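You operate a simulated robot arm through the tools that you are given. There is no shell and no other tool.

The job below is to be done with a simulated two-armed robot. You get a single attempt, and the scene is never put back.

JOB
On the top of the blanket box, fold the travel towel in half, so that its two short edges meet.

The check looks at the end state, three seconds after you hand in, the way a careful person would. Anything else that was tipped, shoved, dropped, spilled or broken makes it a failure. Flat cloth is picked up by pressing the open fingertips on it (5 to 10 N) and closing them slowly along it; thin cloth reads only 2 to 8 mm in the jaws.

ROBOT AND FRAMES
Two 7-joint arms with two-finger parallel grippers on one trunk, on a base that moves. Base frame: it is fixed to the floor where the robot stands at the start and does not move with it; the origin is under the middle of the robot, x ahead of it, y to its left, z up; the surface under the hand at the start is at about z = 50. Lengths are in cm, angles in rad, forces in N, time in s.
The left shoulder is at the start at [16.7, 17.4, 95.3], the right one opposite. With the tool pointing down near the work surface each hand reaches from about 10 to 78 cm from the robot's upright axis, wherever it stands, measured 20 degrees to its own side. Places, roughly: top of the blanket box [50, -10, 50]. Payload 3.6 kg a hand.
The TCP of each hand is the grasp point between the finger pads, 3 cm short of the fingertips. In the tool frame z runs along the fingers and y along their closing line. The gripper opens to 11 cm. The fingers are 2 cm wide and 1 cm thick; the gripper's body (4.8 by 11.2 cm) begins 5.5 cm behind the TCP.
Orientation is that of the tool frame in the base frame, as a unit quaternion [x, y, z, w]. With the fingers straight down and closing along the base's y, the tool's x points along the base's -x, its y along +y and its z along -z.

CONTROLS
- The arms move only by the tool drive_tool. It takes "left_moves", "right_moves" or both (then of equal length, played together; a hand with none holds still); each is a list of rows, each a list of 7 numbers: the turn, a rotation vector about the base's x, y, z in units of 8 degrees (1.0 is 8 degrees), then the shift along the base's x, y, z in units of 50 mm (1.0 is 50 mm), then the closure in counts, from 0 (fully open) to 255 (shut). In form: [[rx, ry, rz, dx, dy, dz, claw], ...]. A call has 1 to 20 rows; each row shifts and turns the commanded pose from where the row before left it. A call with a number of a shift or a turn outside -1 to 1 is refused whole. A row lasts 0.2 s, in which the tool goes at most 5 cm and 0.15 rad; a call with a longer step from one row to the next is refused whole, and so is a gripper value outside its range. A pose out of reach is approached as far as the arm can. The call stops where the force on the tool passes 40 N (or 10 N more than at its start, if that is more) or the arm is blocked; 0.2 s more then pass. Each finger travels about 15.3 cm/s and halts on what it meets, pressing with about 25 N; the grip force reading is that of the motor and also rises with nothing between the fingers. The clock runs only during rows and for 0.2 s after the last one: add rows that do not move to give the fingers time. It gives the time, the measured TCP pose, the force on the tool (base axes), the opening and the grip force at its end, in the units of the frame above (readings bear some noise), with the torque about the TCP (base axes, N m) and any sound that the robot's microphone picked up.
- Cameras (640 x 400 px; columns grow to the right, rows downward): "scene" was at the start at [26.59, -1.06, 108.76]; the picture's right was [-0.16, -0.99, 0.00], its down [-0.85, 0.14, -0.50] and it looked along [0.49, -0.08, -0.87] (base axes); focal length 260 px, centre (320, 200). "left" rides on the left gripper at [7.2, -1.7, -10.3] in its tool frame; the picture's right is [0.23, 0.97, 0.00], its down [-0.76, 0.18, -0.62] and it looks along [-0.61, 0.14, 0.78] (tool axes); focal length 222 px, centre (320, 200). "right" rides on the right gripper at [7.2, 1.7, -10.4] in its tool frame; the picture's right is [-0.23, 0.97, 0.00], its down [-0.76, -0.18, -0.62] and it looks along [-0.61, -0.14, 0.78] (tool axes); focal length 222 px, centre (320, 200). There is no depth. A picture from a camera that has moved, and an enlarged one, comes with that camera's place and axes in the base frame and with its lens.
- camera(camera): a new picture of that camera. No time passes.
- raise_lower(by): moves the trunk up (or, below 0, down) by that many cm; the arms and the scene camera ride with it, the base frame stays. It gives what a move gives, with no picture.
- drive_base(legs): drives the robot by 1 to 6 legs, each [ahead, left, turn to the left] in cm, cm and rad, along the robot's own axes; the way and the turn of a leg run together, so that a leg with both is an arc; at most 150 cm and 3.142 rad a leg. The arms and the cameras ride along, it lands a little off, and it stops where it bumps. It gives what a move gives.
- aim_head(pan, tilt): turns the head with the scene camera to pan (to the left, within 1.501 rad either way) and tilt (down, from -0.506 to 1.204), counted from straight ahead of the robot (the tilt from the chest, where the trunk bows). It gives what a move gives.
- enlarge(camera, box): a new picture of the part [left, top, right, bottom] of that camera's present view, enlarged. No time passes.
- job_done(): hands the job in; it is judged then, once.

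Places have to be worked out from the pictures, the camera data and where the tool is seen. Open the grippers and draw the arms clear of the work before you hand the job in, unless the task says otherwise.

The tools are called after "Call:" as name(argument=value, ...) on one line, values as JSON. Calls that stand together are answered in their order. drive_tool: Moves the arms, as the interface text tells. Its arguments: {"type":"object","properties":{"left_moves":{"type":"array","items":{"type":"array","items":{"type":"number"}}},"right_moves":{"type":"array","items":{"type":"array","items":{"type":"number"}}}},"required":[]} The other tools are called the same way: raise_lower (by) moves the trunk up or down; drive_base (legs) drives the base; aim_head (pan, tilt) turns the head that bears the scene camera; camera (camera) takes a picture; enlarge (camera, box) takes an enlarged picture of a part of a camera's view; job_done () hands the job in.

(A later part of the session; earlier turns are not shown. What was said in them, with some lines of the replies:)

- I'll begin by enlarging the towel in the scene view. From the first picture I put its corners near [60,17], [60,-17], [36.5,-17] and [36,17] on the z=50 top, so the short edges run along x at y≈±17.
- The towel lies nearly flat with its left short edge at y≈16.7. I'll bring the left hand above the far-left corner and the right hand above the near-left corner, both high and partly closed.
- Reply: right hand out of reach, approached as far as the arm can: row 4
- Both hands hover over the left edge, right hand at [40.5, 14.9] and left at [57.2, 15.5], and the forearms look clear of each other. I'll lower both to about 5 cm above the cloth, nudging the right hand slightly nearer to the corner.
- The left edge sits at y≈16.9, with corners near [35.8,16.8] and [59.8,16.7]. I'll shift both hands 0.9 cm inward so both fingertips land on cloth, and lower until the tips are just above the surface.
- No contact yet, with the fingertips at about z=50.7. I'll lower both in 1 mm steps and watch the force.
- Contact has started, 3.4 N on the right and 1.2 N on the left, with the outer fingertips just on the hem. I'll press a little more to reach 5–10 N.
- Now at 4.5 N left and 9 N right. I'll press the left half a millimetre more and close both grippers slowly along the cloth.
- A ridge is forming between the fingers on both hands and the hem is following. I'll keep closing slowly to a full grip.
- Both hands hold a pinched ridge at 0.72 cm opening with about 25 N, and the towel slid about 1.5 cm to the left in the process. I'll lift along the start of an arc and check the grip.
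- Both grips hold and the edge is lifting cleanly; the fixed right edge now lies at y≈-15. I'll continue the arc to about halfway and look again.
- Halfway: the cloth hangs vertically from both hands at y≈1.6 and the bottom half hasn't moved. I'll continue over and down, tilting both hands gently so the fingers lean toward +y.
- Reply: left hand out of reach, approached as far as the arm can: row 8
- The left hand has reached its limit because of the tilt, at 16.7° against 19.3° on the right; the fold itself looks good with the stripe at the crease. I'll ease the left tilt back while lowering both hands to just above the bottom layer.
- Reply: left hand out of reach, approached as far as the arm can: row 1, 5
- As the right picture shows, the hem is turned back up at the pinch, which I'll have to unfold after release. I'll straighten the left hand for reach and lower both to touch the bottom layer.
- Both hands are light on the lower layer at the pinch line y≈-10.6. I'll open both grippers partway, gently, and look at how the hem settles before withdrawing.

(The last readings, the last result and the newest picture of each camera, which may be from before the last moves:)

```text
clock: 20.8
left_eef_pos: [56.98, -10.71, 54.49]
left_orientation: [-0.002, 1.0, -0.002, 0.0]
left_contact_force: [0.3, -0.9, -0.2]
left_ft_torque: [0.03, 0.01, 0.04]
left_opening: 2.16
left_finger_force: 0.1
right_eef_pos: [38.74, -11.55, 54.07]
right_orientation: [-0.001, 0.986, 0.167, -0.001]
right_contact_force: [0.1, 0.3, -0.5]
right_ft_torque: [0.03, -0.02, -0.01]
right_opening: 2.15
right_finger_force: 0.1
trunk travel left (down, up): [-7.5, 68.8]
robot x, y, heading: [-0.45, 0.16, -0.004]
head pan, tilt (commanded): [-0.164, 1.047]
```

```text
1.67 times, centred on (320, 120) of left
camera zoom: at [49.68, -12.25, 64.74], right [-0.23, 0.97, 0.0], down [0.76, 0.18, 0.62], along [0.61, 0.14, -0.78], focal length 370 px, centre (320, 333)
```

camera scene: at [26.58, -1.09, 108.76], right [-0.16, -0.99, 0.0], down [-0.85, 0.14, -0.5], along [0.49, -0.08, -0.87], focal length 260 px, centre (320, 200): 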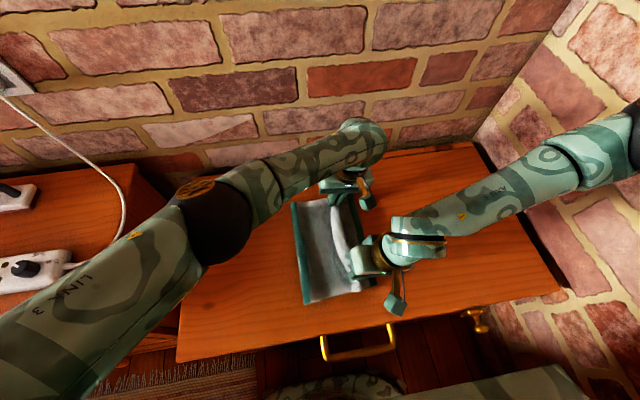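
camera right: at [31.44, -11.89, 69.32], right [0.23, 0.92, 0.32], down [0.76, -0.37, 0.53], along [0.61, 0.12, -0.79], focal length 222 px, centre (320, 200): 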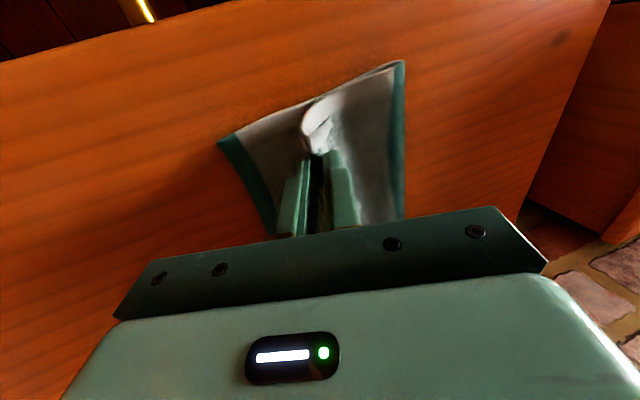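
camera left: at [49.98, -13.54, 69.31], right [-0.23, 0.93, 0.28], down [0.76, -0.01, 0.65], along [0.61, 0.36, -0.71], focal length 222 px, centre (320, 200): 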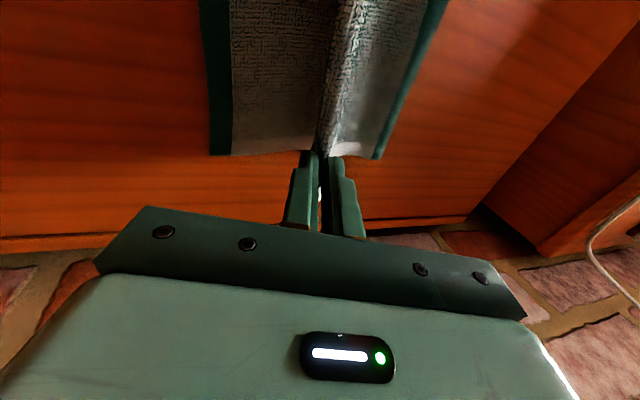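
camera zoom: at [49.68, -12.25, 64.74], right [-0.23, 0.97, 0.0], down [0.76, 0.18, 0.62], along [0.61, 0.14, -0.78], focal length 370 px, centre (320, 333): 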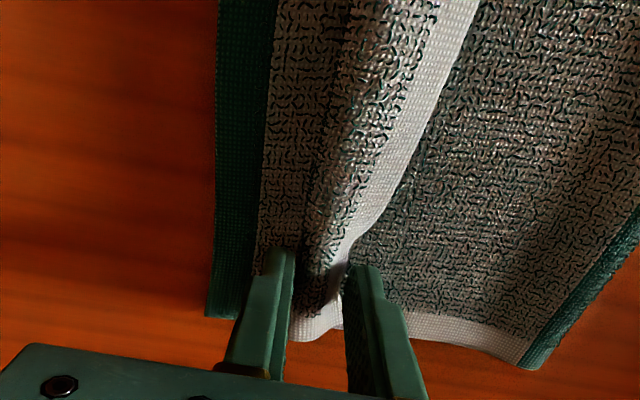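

The pinch is released and the hem lies folded back by about 3 cm, with the U-bend at y≈-13 and the free edge at y≈-10. I'll lift both hands straight up a few cm and look from above before unfolding that hem.

Call:
drive_tool(left_moves=[[0, 0, 0, 0, 0, 0.1, 205], [0, 0, 0, 0, 0, 0.2, 205], [0, 0, 0, 0, 0, 0.4, 205], [0, 0, 0, 0, 0, 0.4, 205], [0, 0, 0, 0, 0, 0.4, 205], [0, 0, 0, 0, 0, 0, 205]], right_moves=[[0, 0, 0, 0, -0.03, 0.1, 205], [0, 0, 0, 0, -0.06, 0.2, 205], [0, 0, 0, 0, -0.1, 0.4, 205], [0, 0, 0, 0, -0.1, 0.4, 205], [0, 0, 0, 0, -0.1, 0.4, 205], [0, 0, 0, 0, 0, 0, 205]])

Call:
camera(camera="scene")

Call:
camera(camera="right")

Call:
camera(camera="left")

```text
clock: 22.2
left_eef_pos: [57.06, -10.6, 61.91]
left_orientation: [-0.002, 1.0, -0.002, 0.0]
left_contact_force: [-0.7, -0.4, 0.4]
left_ft_torque: [-0.03, 0.03, -0.01]
left_opening: 2.16
left_finger_force: 0.0
right_eef_pos: [38.75, -13.5, 61.62]
right_orientation: [0.0, 0.986, 0.167, 0.0]
right_contact_force: [-0.7, 0.3, 0.1]
right_ft_torque: [0.01, -0.03, 0.0]
right_opening: 2.19
right_finger_force: 0.0
trunk travel left (down, up): [-7.5, 68.8]
robot x, y, heading: [0.17, -0.01, 0.0]
head pan, tilt (commanded): [-0.164, 1.047]
```

```text
taken
camera scene: at [26.59, -1.08, 108.75], right [-0.16, -0.99, 0.0], down [-0.85, 0.14, -0.5], along [0.49, -0.08, -0.87], focal length 260 px, centre (320, 200)
```

scene: 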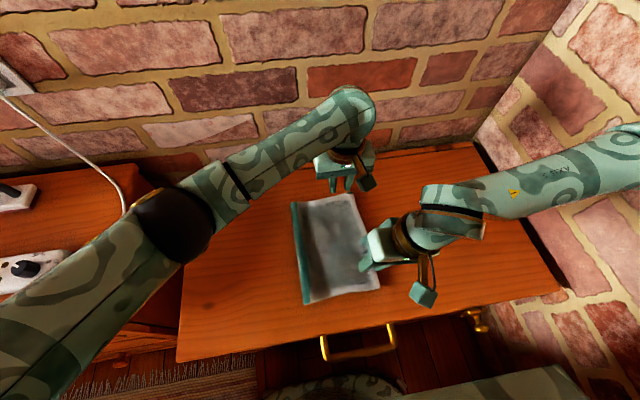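

```text
taken
camera right: at [31.51, -15.34, 71.9], right [0.23, 0.92, 0.32], down [0.76, -0.37, 0.53], along [0.61, 0.12, -0.79], focal length 222 px, centre (320, 200)
```

right: 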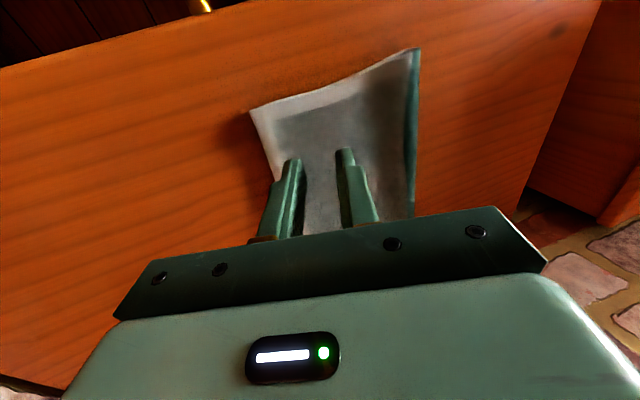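

```text
taken
camera left: at [49.72, -12.22, 72.1], right [-0.23, 0.97, 0.0], down [0.76, 0.18, 0.62], along [0.61, 0.14, -0.78], focal length 222 px, centre (320, 200)
```

left: 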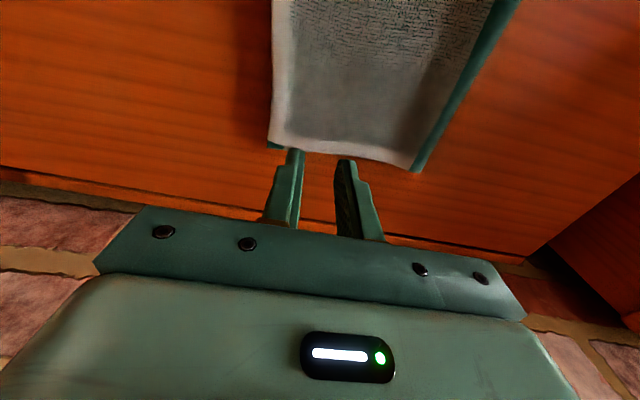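

The hem flipped flat on its own as the fingers left, and the top edge now covers the green edge. I'll draw both arms up and outward to get a clear view.

Call:
drive_tool(left_moves=[[0, 0, 0, 0, 0, 0.6, 205], [0, 0, 0, 0, 0.3, 0.6, 205], [0, 0, 0, 0, 0.6, 0.5, 205], [0, 0, 0, 0, 0.8, 0.3, 205], [0, 0, 0, 0, 0.8, 0, 205], [0, 0, 0, 0, 0.8, 0, 205], [0, 0, 0, 0, 0.8, 0, 205], [0, 0, 0, 0, 0.8, 0, 205], [0, 0, 0, 0, 0.8, 0, 205], [0, 0, 0, 0, 0.6, 0, 205], [0, 0, 0, 0, 0, 0, 205]], right_moves=[[0, 0, 0, 0, -0.2, 0.5, 205], [-0.3, 0, 0, 0.2, -0.5, 0.5, 205], [-0.3, 0, 0, 0.3, -0.6, 0.3, 205], [-0.3, 0, 0, 0.3, -0.6, 0.3, 205], [-0.3, 0, 0, 0.3, -0.6, 0.2, 205], [-0.3, 0, 0, 0.3, -0.6, 0.1, 205], [-0.3, 0, 0, 0.2, -0.5, 0.1, 205], [-0.3, 0, 0, 0.2, 0, 0, 205], [-0.3, 0, 0, 0, 0, 0, 205], [0, 0, 0, 0, 0, 0, 205], [0, 0, 0, 0, 0, 0, 205]])

Call:
camera(camera="scene")

Call:
camera(camera="right")

Call:
camera(camera="left")

```text
clock: 24.6
left_eef_pos: [57.17, 20.72, 72.19]
left_orientation: [0.0, 1.0, -0.003, 0.0]
left_contact_force: [0.7, 0.3, 0.1]
left_ft_torque: [-0.01, 0.03, 0.0]
left_opening: 2.18
left_finger_force: 0.0
right_eef_pos: [47.81, -31.54, 71.48]
right_orientation: [0.0, 1.0, 0.0, -0.001]
right_contact_force: [0.2, -0.3, 0.3]
right_ft_torque: [-0.01, 0.0, 0.03]
right_opening: 2.15
right_finger_force: 0.1
trunk travel left (down, up): [-7.5, 68.8]
robot x, y, heading: [-0.07, -0.01, -0.001]
head pan, tilt (commanded): [-0.164, 1.047]
```

```text
taken
camera scene: at [26.58, -1.08, 108.76], right [-0.16, -0.99, 0.0], down [-0.85, 0.14, -0.5], along [0.49, -0.08, -0.87], focal length 260 px, centre (320, 200)
```

scene: 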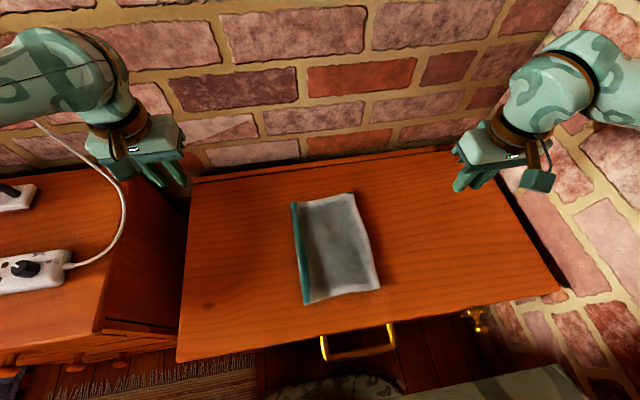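

```text
taken
camera right: at [40.53, -29.78, 81.86], right [0.23, 0.97, 0.0], down [0.76, -0.18, 0.62], along [0.61, -0.14, -0.78], focal length 222 px, centre (320, 200)
```

right: 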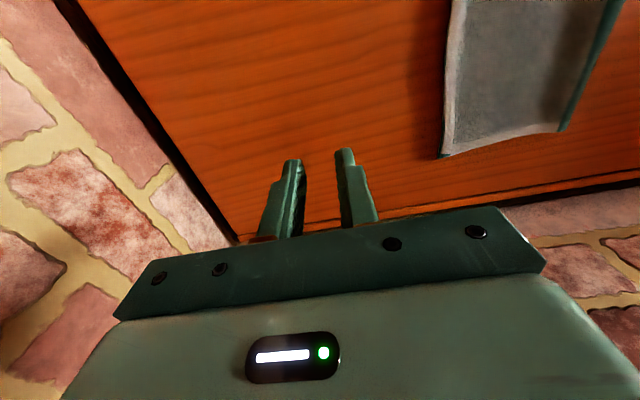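

```text
taken
camera left: at [49.81, 19.16, 82.45], right [-0.23, 0.97, 0.0], down [0.76, 0.18, 0.62], along [0.61, 0.14, -0.78], focal length 222 px, centre (320, 200)
```

left: 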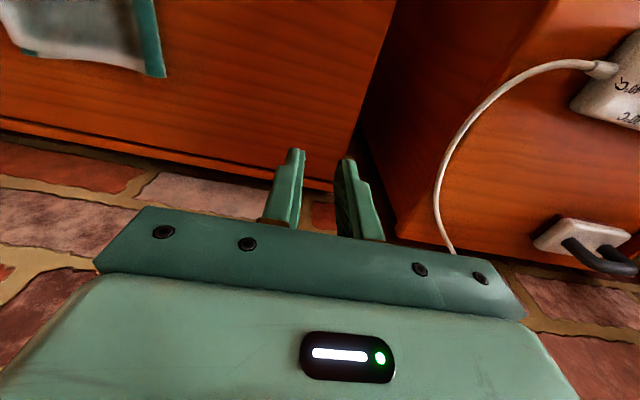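

The towel now looks folded in half with the plain edge over the green one. I'll enlarge the views to check how well the edges and corners meet.

Call:
enlarge(camera="scene", box=[270, 175, 410, 320])

Call:
enlarge(camera="right", box=[420, 0, 640, 180])

Call:
enlarge(camera="left", box=[0, 0, 200, 120])

```text
2.76 times, centred on (340, 248) of scene
camera zoom: at [26.58, -1.08, 108.76], right [-0.16, -0.99, 0.0], down [-0.85, 0.14, -0.5], along [0.49, -0.08, -0.87], focal length 716 px, centre (265, 69)
```

zoom: 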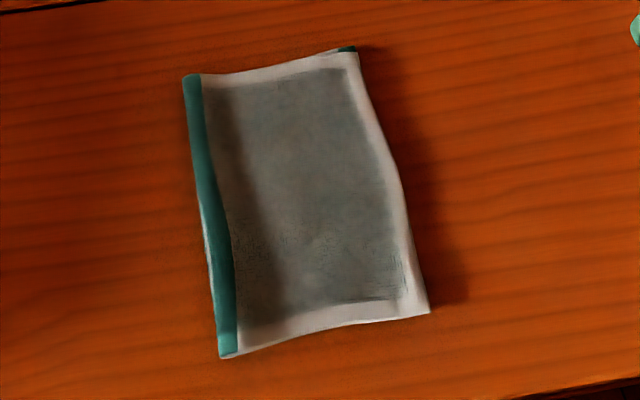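

```text
2.22 times, centred on (530, 90) of right
camera zoom: at [40.53, -29.78, 81.86], right [0.23, 0.97, 0.0], down [0.76, -0.18, 0.62], along [0.61, -0.14, -0.78], focal length 494 px, centre (-147, 444)
```

zoom: 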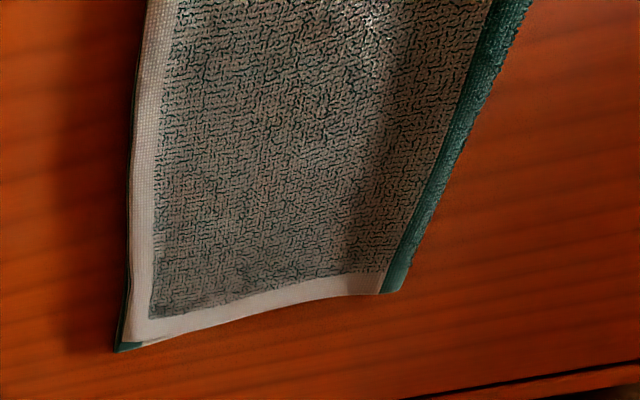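

```text
3.20 times, centred on (100, 60) of left
camera zoom: at [49.81, 19.16, 82.45], right [-0.23, 0.97, 0.0], down [0.76, 0.18, 0.62], along [0.61, 0.14, -0.78], focal length 711 px, centre (1024, 648)
```

zoom: 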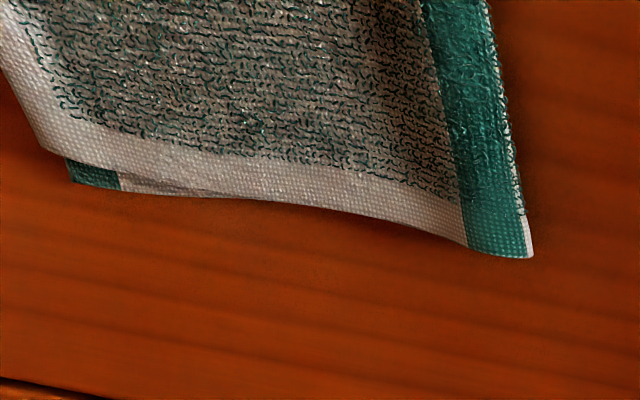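

The edges meet closely: only a sliver of green shows under the top edge, and the far corner is offset about 1 cm. I'll zoom tighter on the near and far right corners in the scene view.

Call:
enlarge(camera="scene", box=[340, 250, 400, 305])

Call:
enlarge(camera="scene", box=[330, 180, 390, 235])

Call:
drive_tool(left_moves=[[0, 0, 0, 0, 0.5, 0.2, 120], [0, 0, 0, 0, 0, 0, 60], [0, 0, 0, 0, 0, 0, 0], [0, 0, 0, 0, 0, 0, 0], [0, 0, 0, 0, 0, 0, 0]], right_moves=[[0, 0, 0, -0.5, 0, 0.2, 120], [0, 0, 0, -0.5, 0, 0, 60], [0, 0, 0, 0, 0, 0, 0], [0, 0, 0, 0, 0, 0, 0], [0, 0, 0, 0, 0, 0, 0]])

Call:
camera(camera="right")

```text
7.27 times, centred on (370, 278) of scene
camera zoom: at [26.58, -1.08, 108.76], right [-0.16, -0.99, 0.0], down [-0.85, 0.14, -0.5], along [0.49, -0.08, -0.87], focal length 1889 px, centre (-44, -364)
```

zoom: 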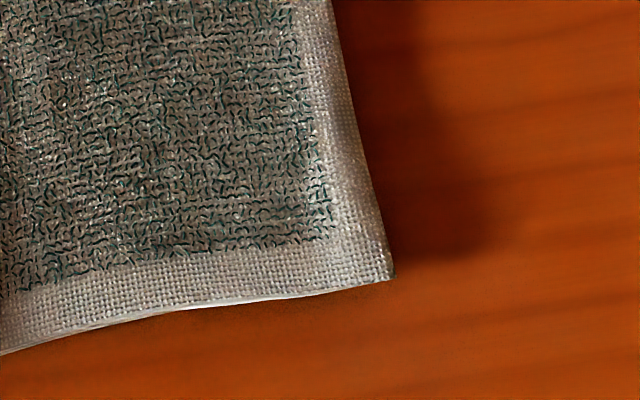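

```text
7.27 times, centred on (360, 208) of scene
camera zoom: at [26.58, -1.08, 108.76], right [-0.16, -0.99, 0.0], down [-0.85, 0.14, -0.5], along [0.49, -0.08, -0.87], focal length 1889 px, centre (29, 146)
```

zoom: 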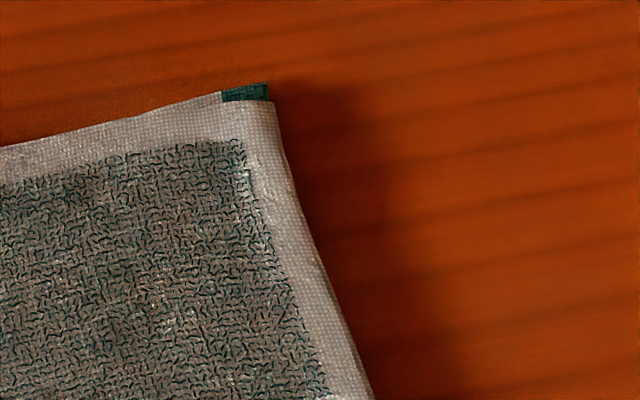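

```text
clock: 25.8
left_eef_pos: [57.26, 24.09, 72.53]
left_orientation: [-0.005, 1.0, -0.007, -0.002]
left_contact_force: [-0.4, 0.0, -0.3]
left_ft_torque: [0.05, 0.0, 0.01]
left_opening: 11.01
left_finger_force: 0.1
right_eef_pos: [43.32, -30.53, 72.43]
right_orientation: [-0.007, 1.0, -0.004, -0.004]
right_contact_force: [0.1, 0.3, 0.0]
right_ft_torque: [0.02, -0.04, 0.0]
right_opening: 10.99
right_finger_force: 0.0
trunk travel left (down, up): [-7.5, 68.8]
robot x, y, heading: [-0.36, 0.18, 0.011]
head pan, tilt (commanded): [-0.164, 1.047]
```

```text
taken
camera right: at [36.18, -28.72, 82.85], right [0.21, 0.98, -0.01], down [0.77, -0.16, 0.62], along [0.6, -0.14, -0.79], focal length 222 px, centre (320, 200)
```

right: 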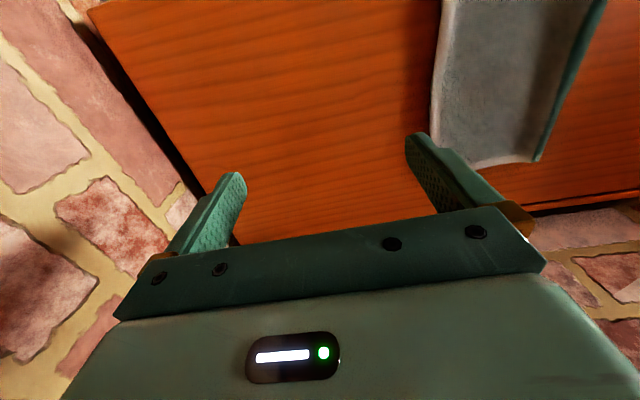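

The corners line up within about 1 cm and the grippers are open and clear of the towel. I'll take one last scene picture to confirm that everything is settled.

Call:
camera(camera="scene")

```text
taken
camera scene: at [27.13, -0.04, 108.59], right [-0.15, -0.99, 0.01], down [-0.86, 0.13, -0.5], along [0.49, -0.08, -0.87], focal length 260 px, centre (320, 200)
```

scene: 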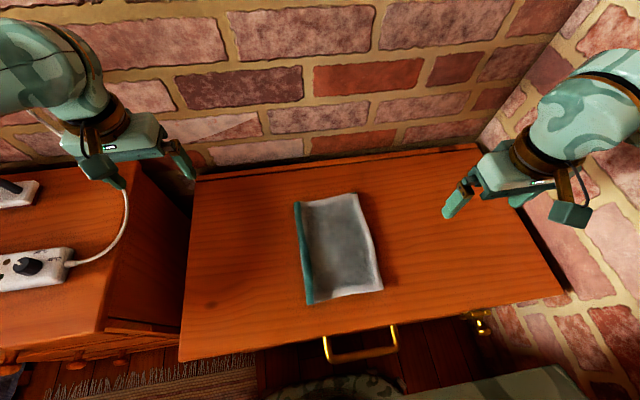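

The towel is fine, but the scene camera has shifted about 1 cm, so the right elbow is probably pressing on the wall. I'll move the right hand forward and inward, staying well above the towel, to relieve that.

Call:
drive_tool(right_moves=[[0, 0, 0, 0.4, 0, 0, 0], [0, 0, 0, 0.4, 0.2, 0, 0], [0, 0, 0, 0.4, 0.4, 0, 0], [0, 0, 0, 0.2, 0.4, 0.1, 0], [0, 0, 0, 0, 0.4, 0.2, 0], [0, 0, 0, 0, 0, 0, 0], [0, 0, 0, 0, 0, 0, 0], [0, 0, 0, 0, 0, 0, 0]], left_moves=[[0, 0, 0, 0, -0.2, 0, 0], [0, 0, 0, 0, -0.3, 0, 0], [0, 0, 0, 0, -0.3, 0, 0], [0, 0, 0, 0, -0.3, 0, 0], [0, 0, 0, 0, 0, 0, 0], [0, 0, 0, 0, 0, 0, 0], [0, 0, 0, 0, 0, 0, 0], [0, 0, 0, 0, 0, 0, 0]])

Call:
camera(camera="scene")

```text
clock: 27.6
left_eef_pos: [57.21, 17.74, 72.98]
left_orientation: [-0.001, 1.0, -0.002, 0.0]
left_contact_force: [0.8, -0.3, 0.1]
left_ft_torque: [0.02, 0.01, 0.01]
left_opening: 11.0
left_finger_force: 0.0
right_eef_pos: [49.87, -24.39, 74.14]
right_orientation: [0.001, 1.0, 0.0, 0.0]
right_contact_force: [0.1, 0.4, -0.3]
right_ft_torque: [0.0, 0.0, -0.03]
right_opening: 10.98
right_finger_force: 0.0
trunk travel left (down, up): [-7.5, 68.8]
robot x, y, heading: [0.15, 0.27, 0.0]
head pan, tilt (commanded): [-0.164, 1.047]
```

```text
taken
camera scene: at [26.59, -1.06, 108.76], right [-0.16, -0.99, 0.0], down [-0.85, 0.14, -0.5], along [0.49, -0.08, -0.87], focal length 260 px, centre (320, 200)
```

scene: 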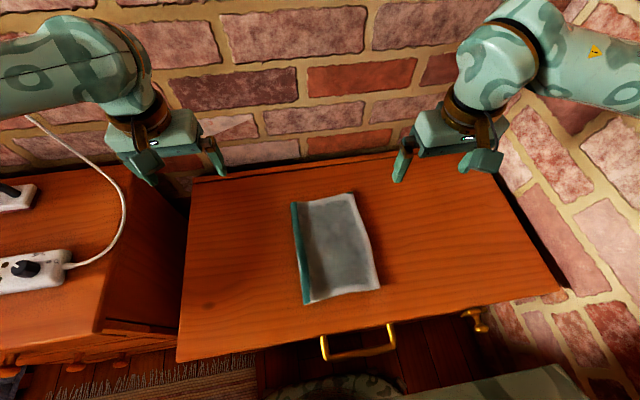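

The camera is back at its original pose and the towel is folded in half with its short edges meeting. Nothing else has moved and both open grippers are clear above, so I'm handing the job in.

Call:
job_done()

```text
The job is handed in.
```

The travel towel is folded in half on top of the blanket box, with its plain short edge lying over the green one. I've handed the job in; no result came back yet.

- **Fit:** the two edges line up closely. At the far corner the top layer sits about 1 cm off, and only a sliver of green shows beneath it.
- **Position:** the towel slid about 1.5 cm to the left when I gripped it, so the fold sits slightly left of where the towel's middle was.
- **Possible bump:** while I was drawing the arms back, the robot shifted about 1 cm, probably because its right elbow pressed on the wall. I moved the arm off and the robot returned to where it had been.
- **Surroundings:** nothing else moved in the final picture, and both grippers are open and clear of the towel.
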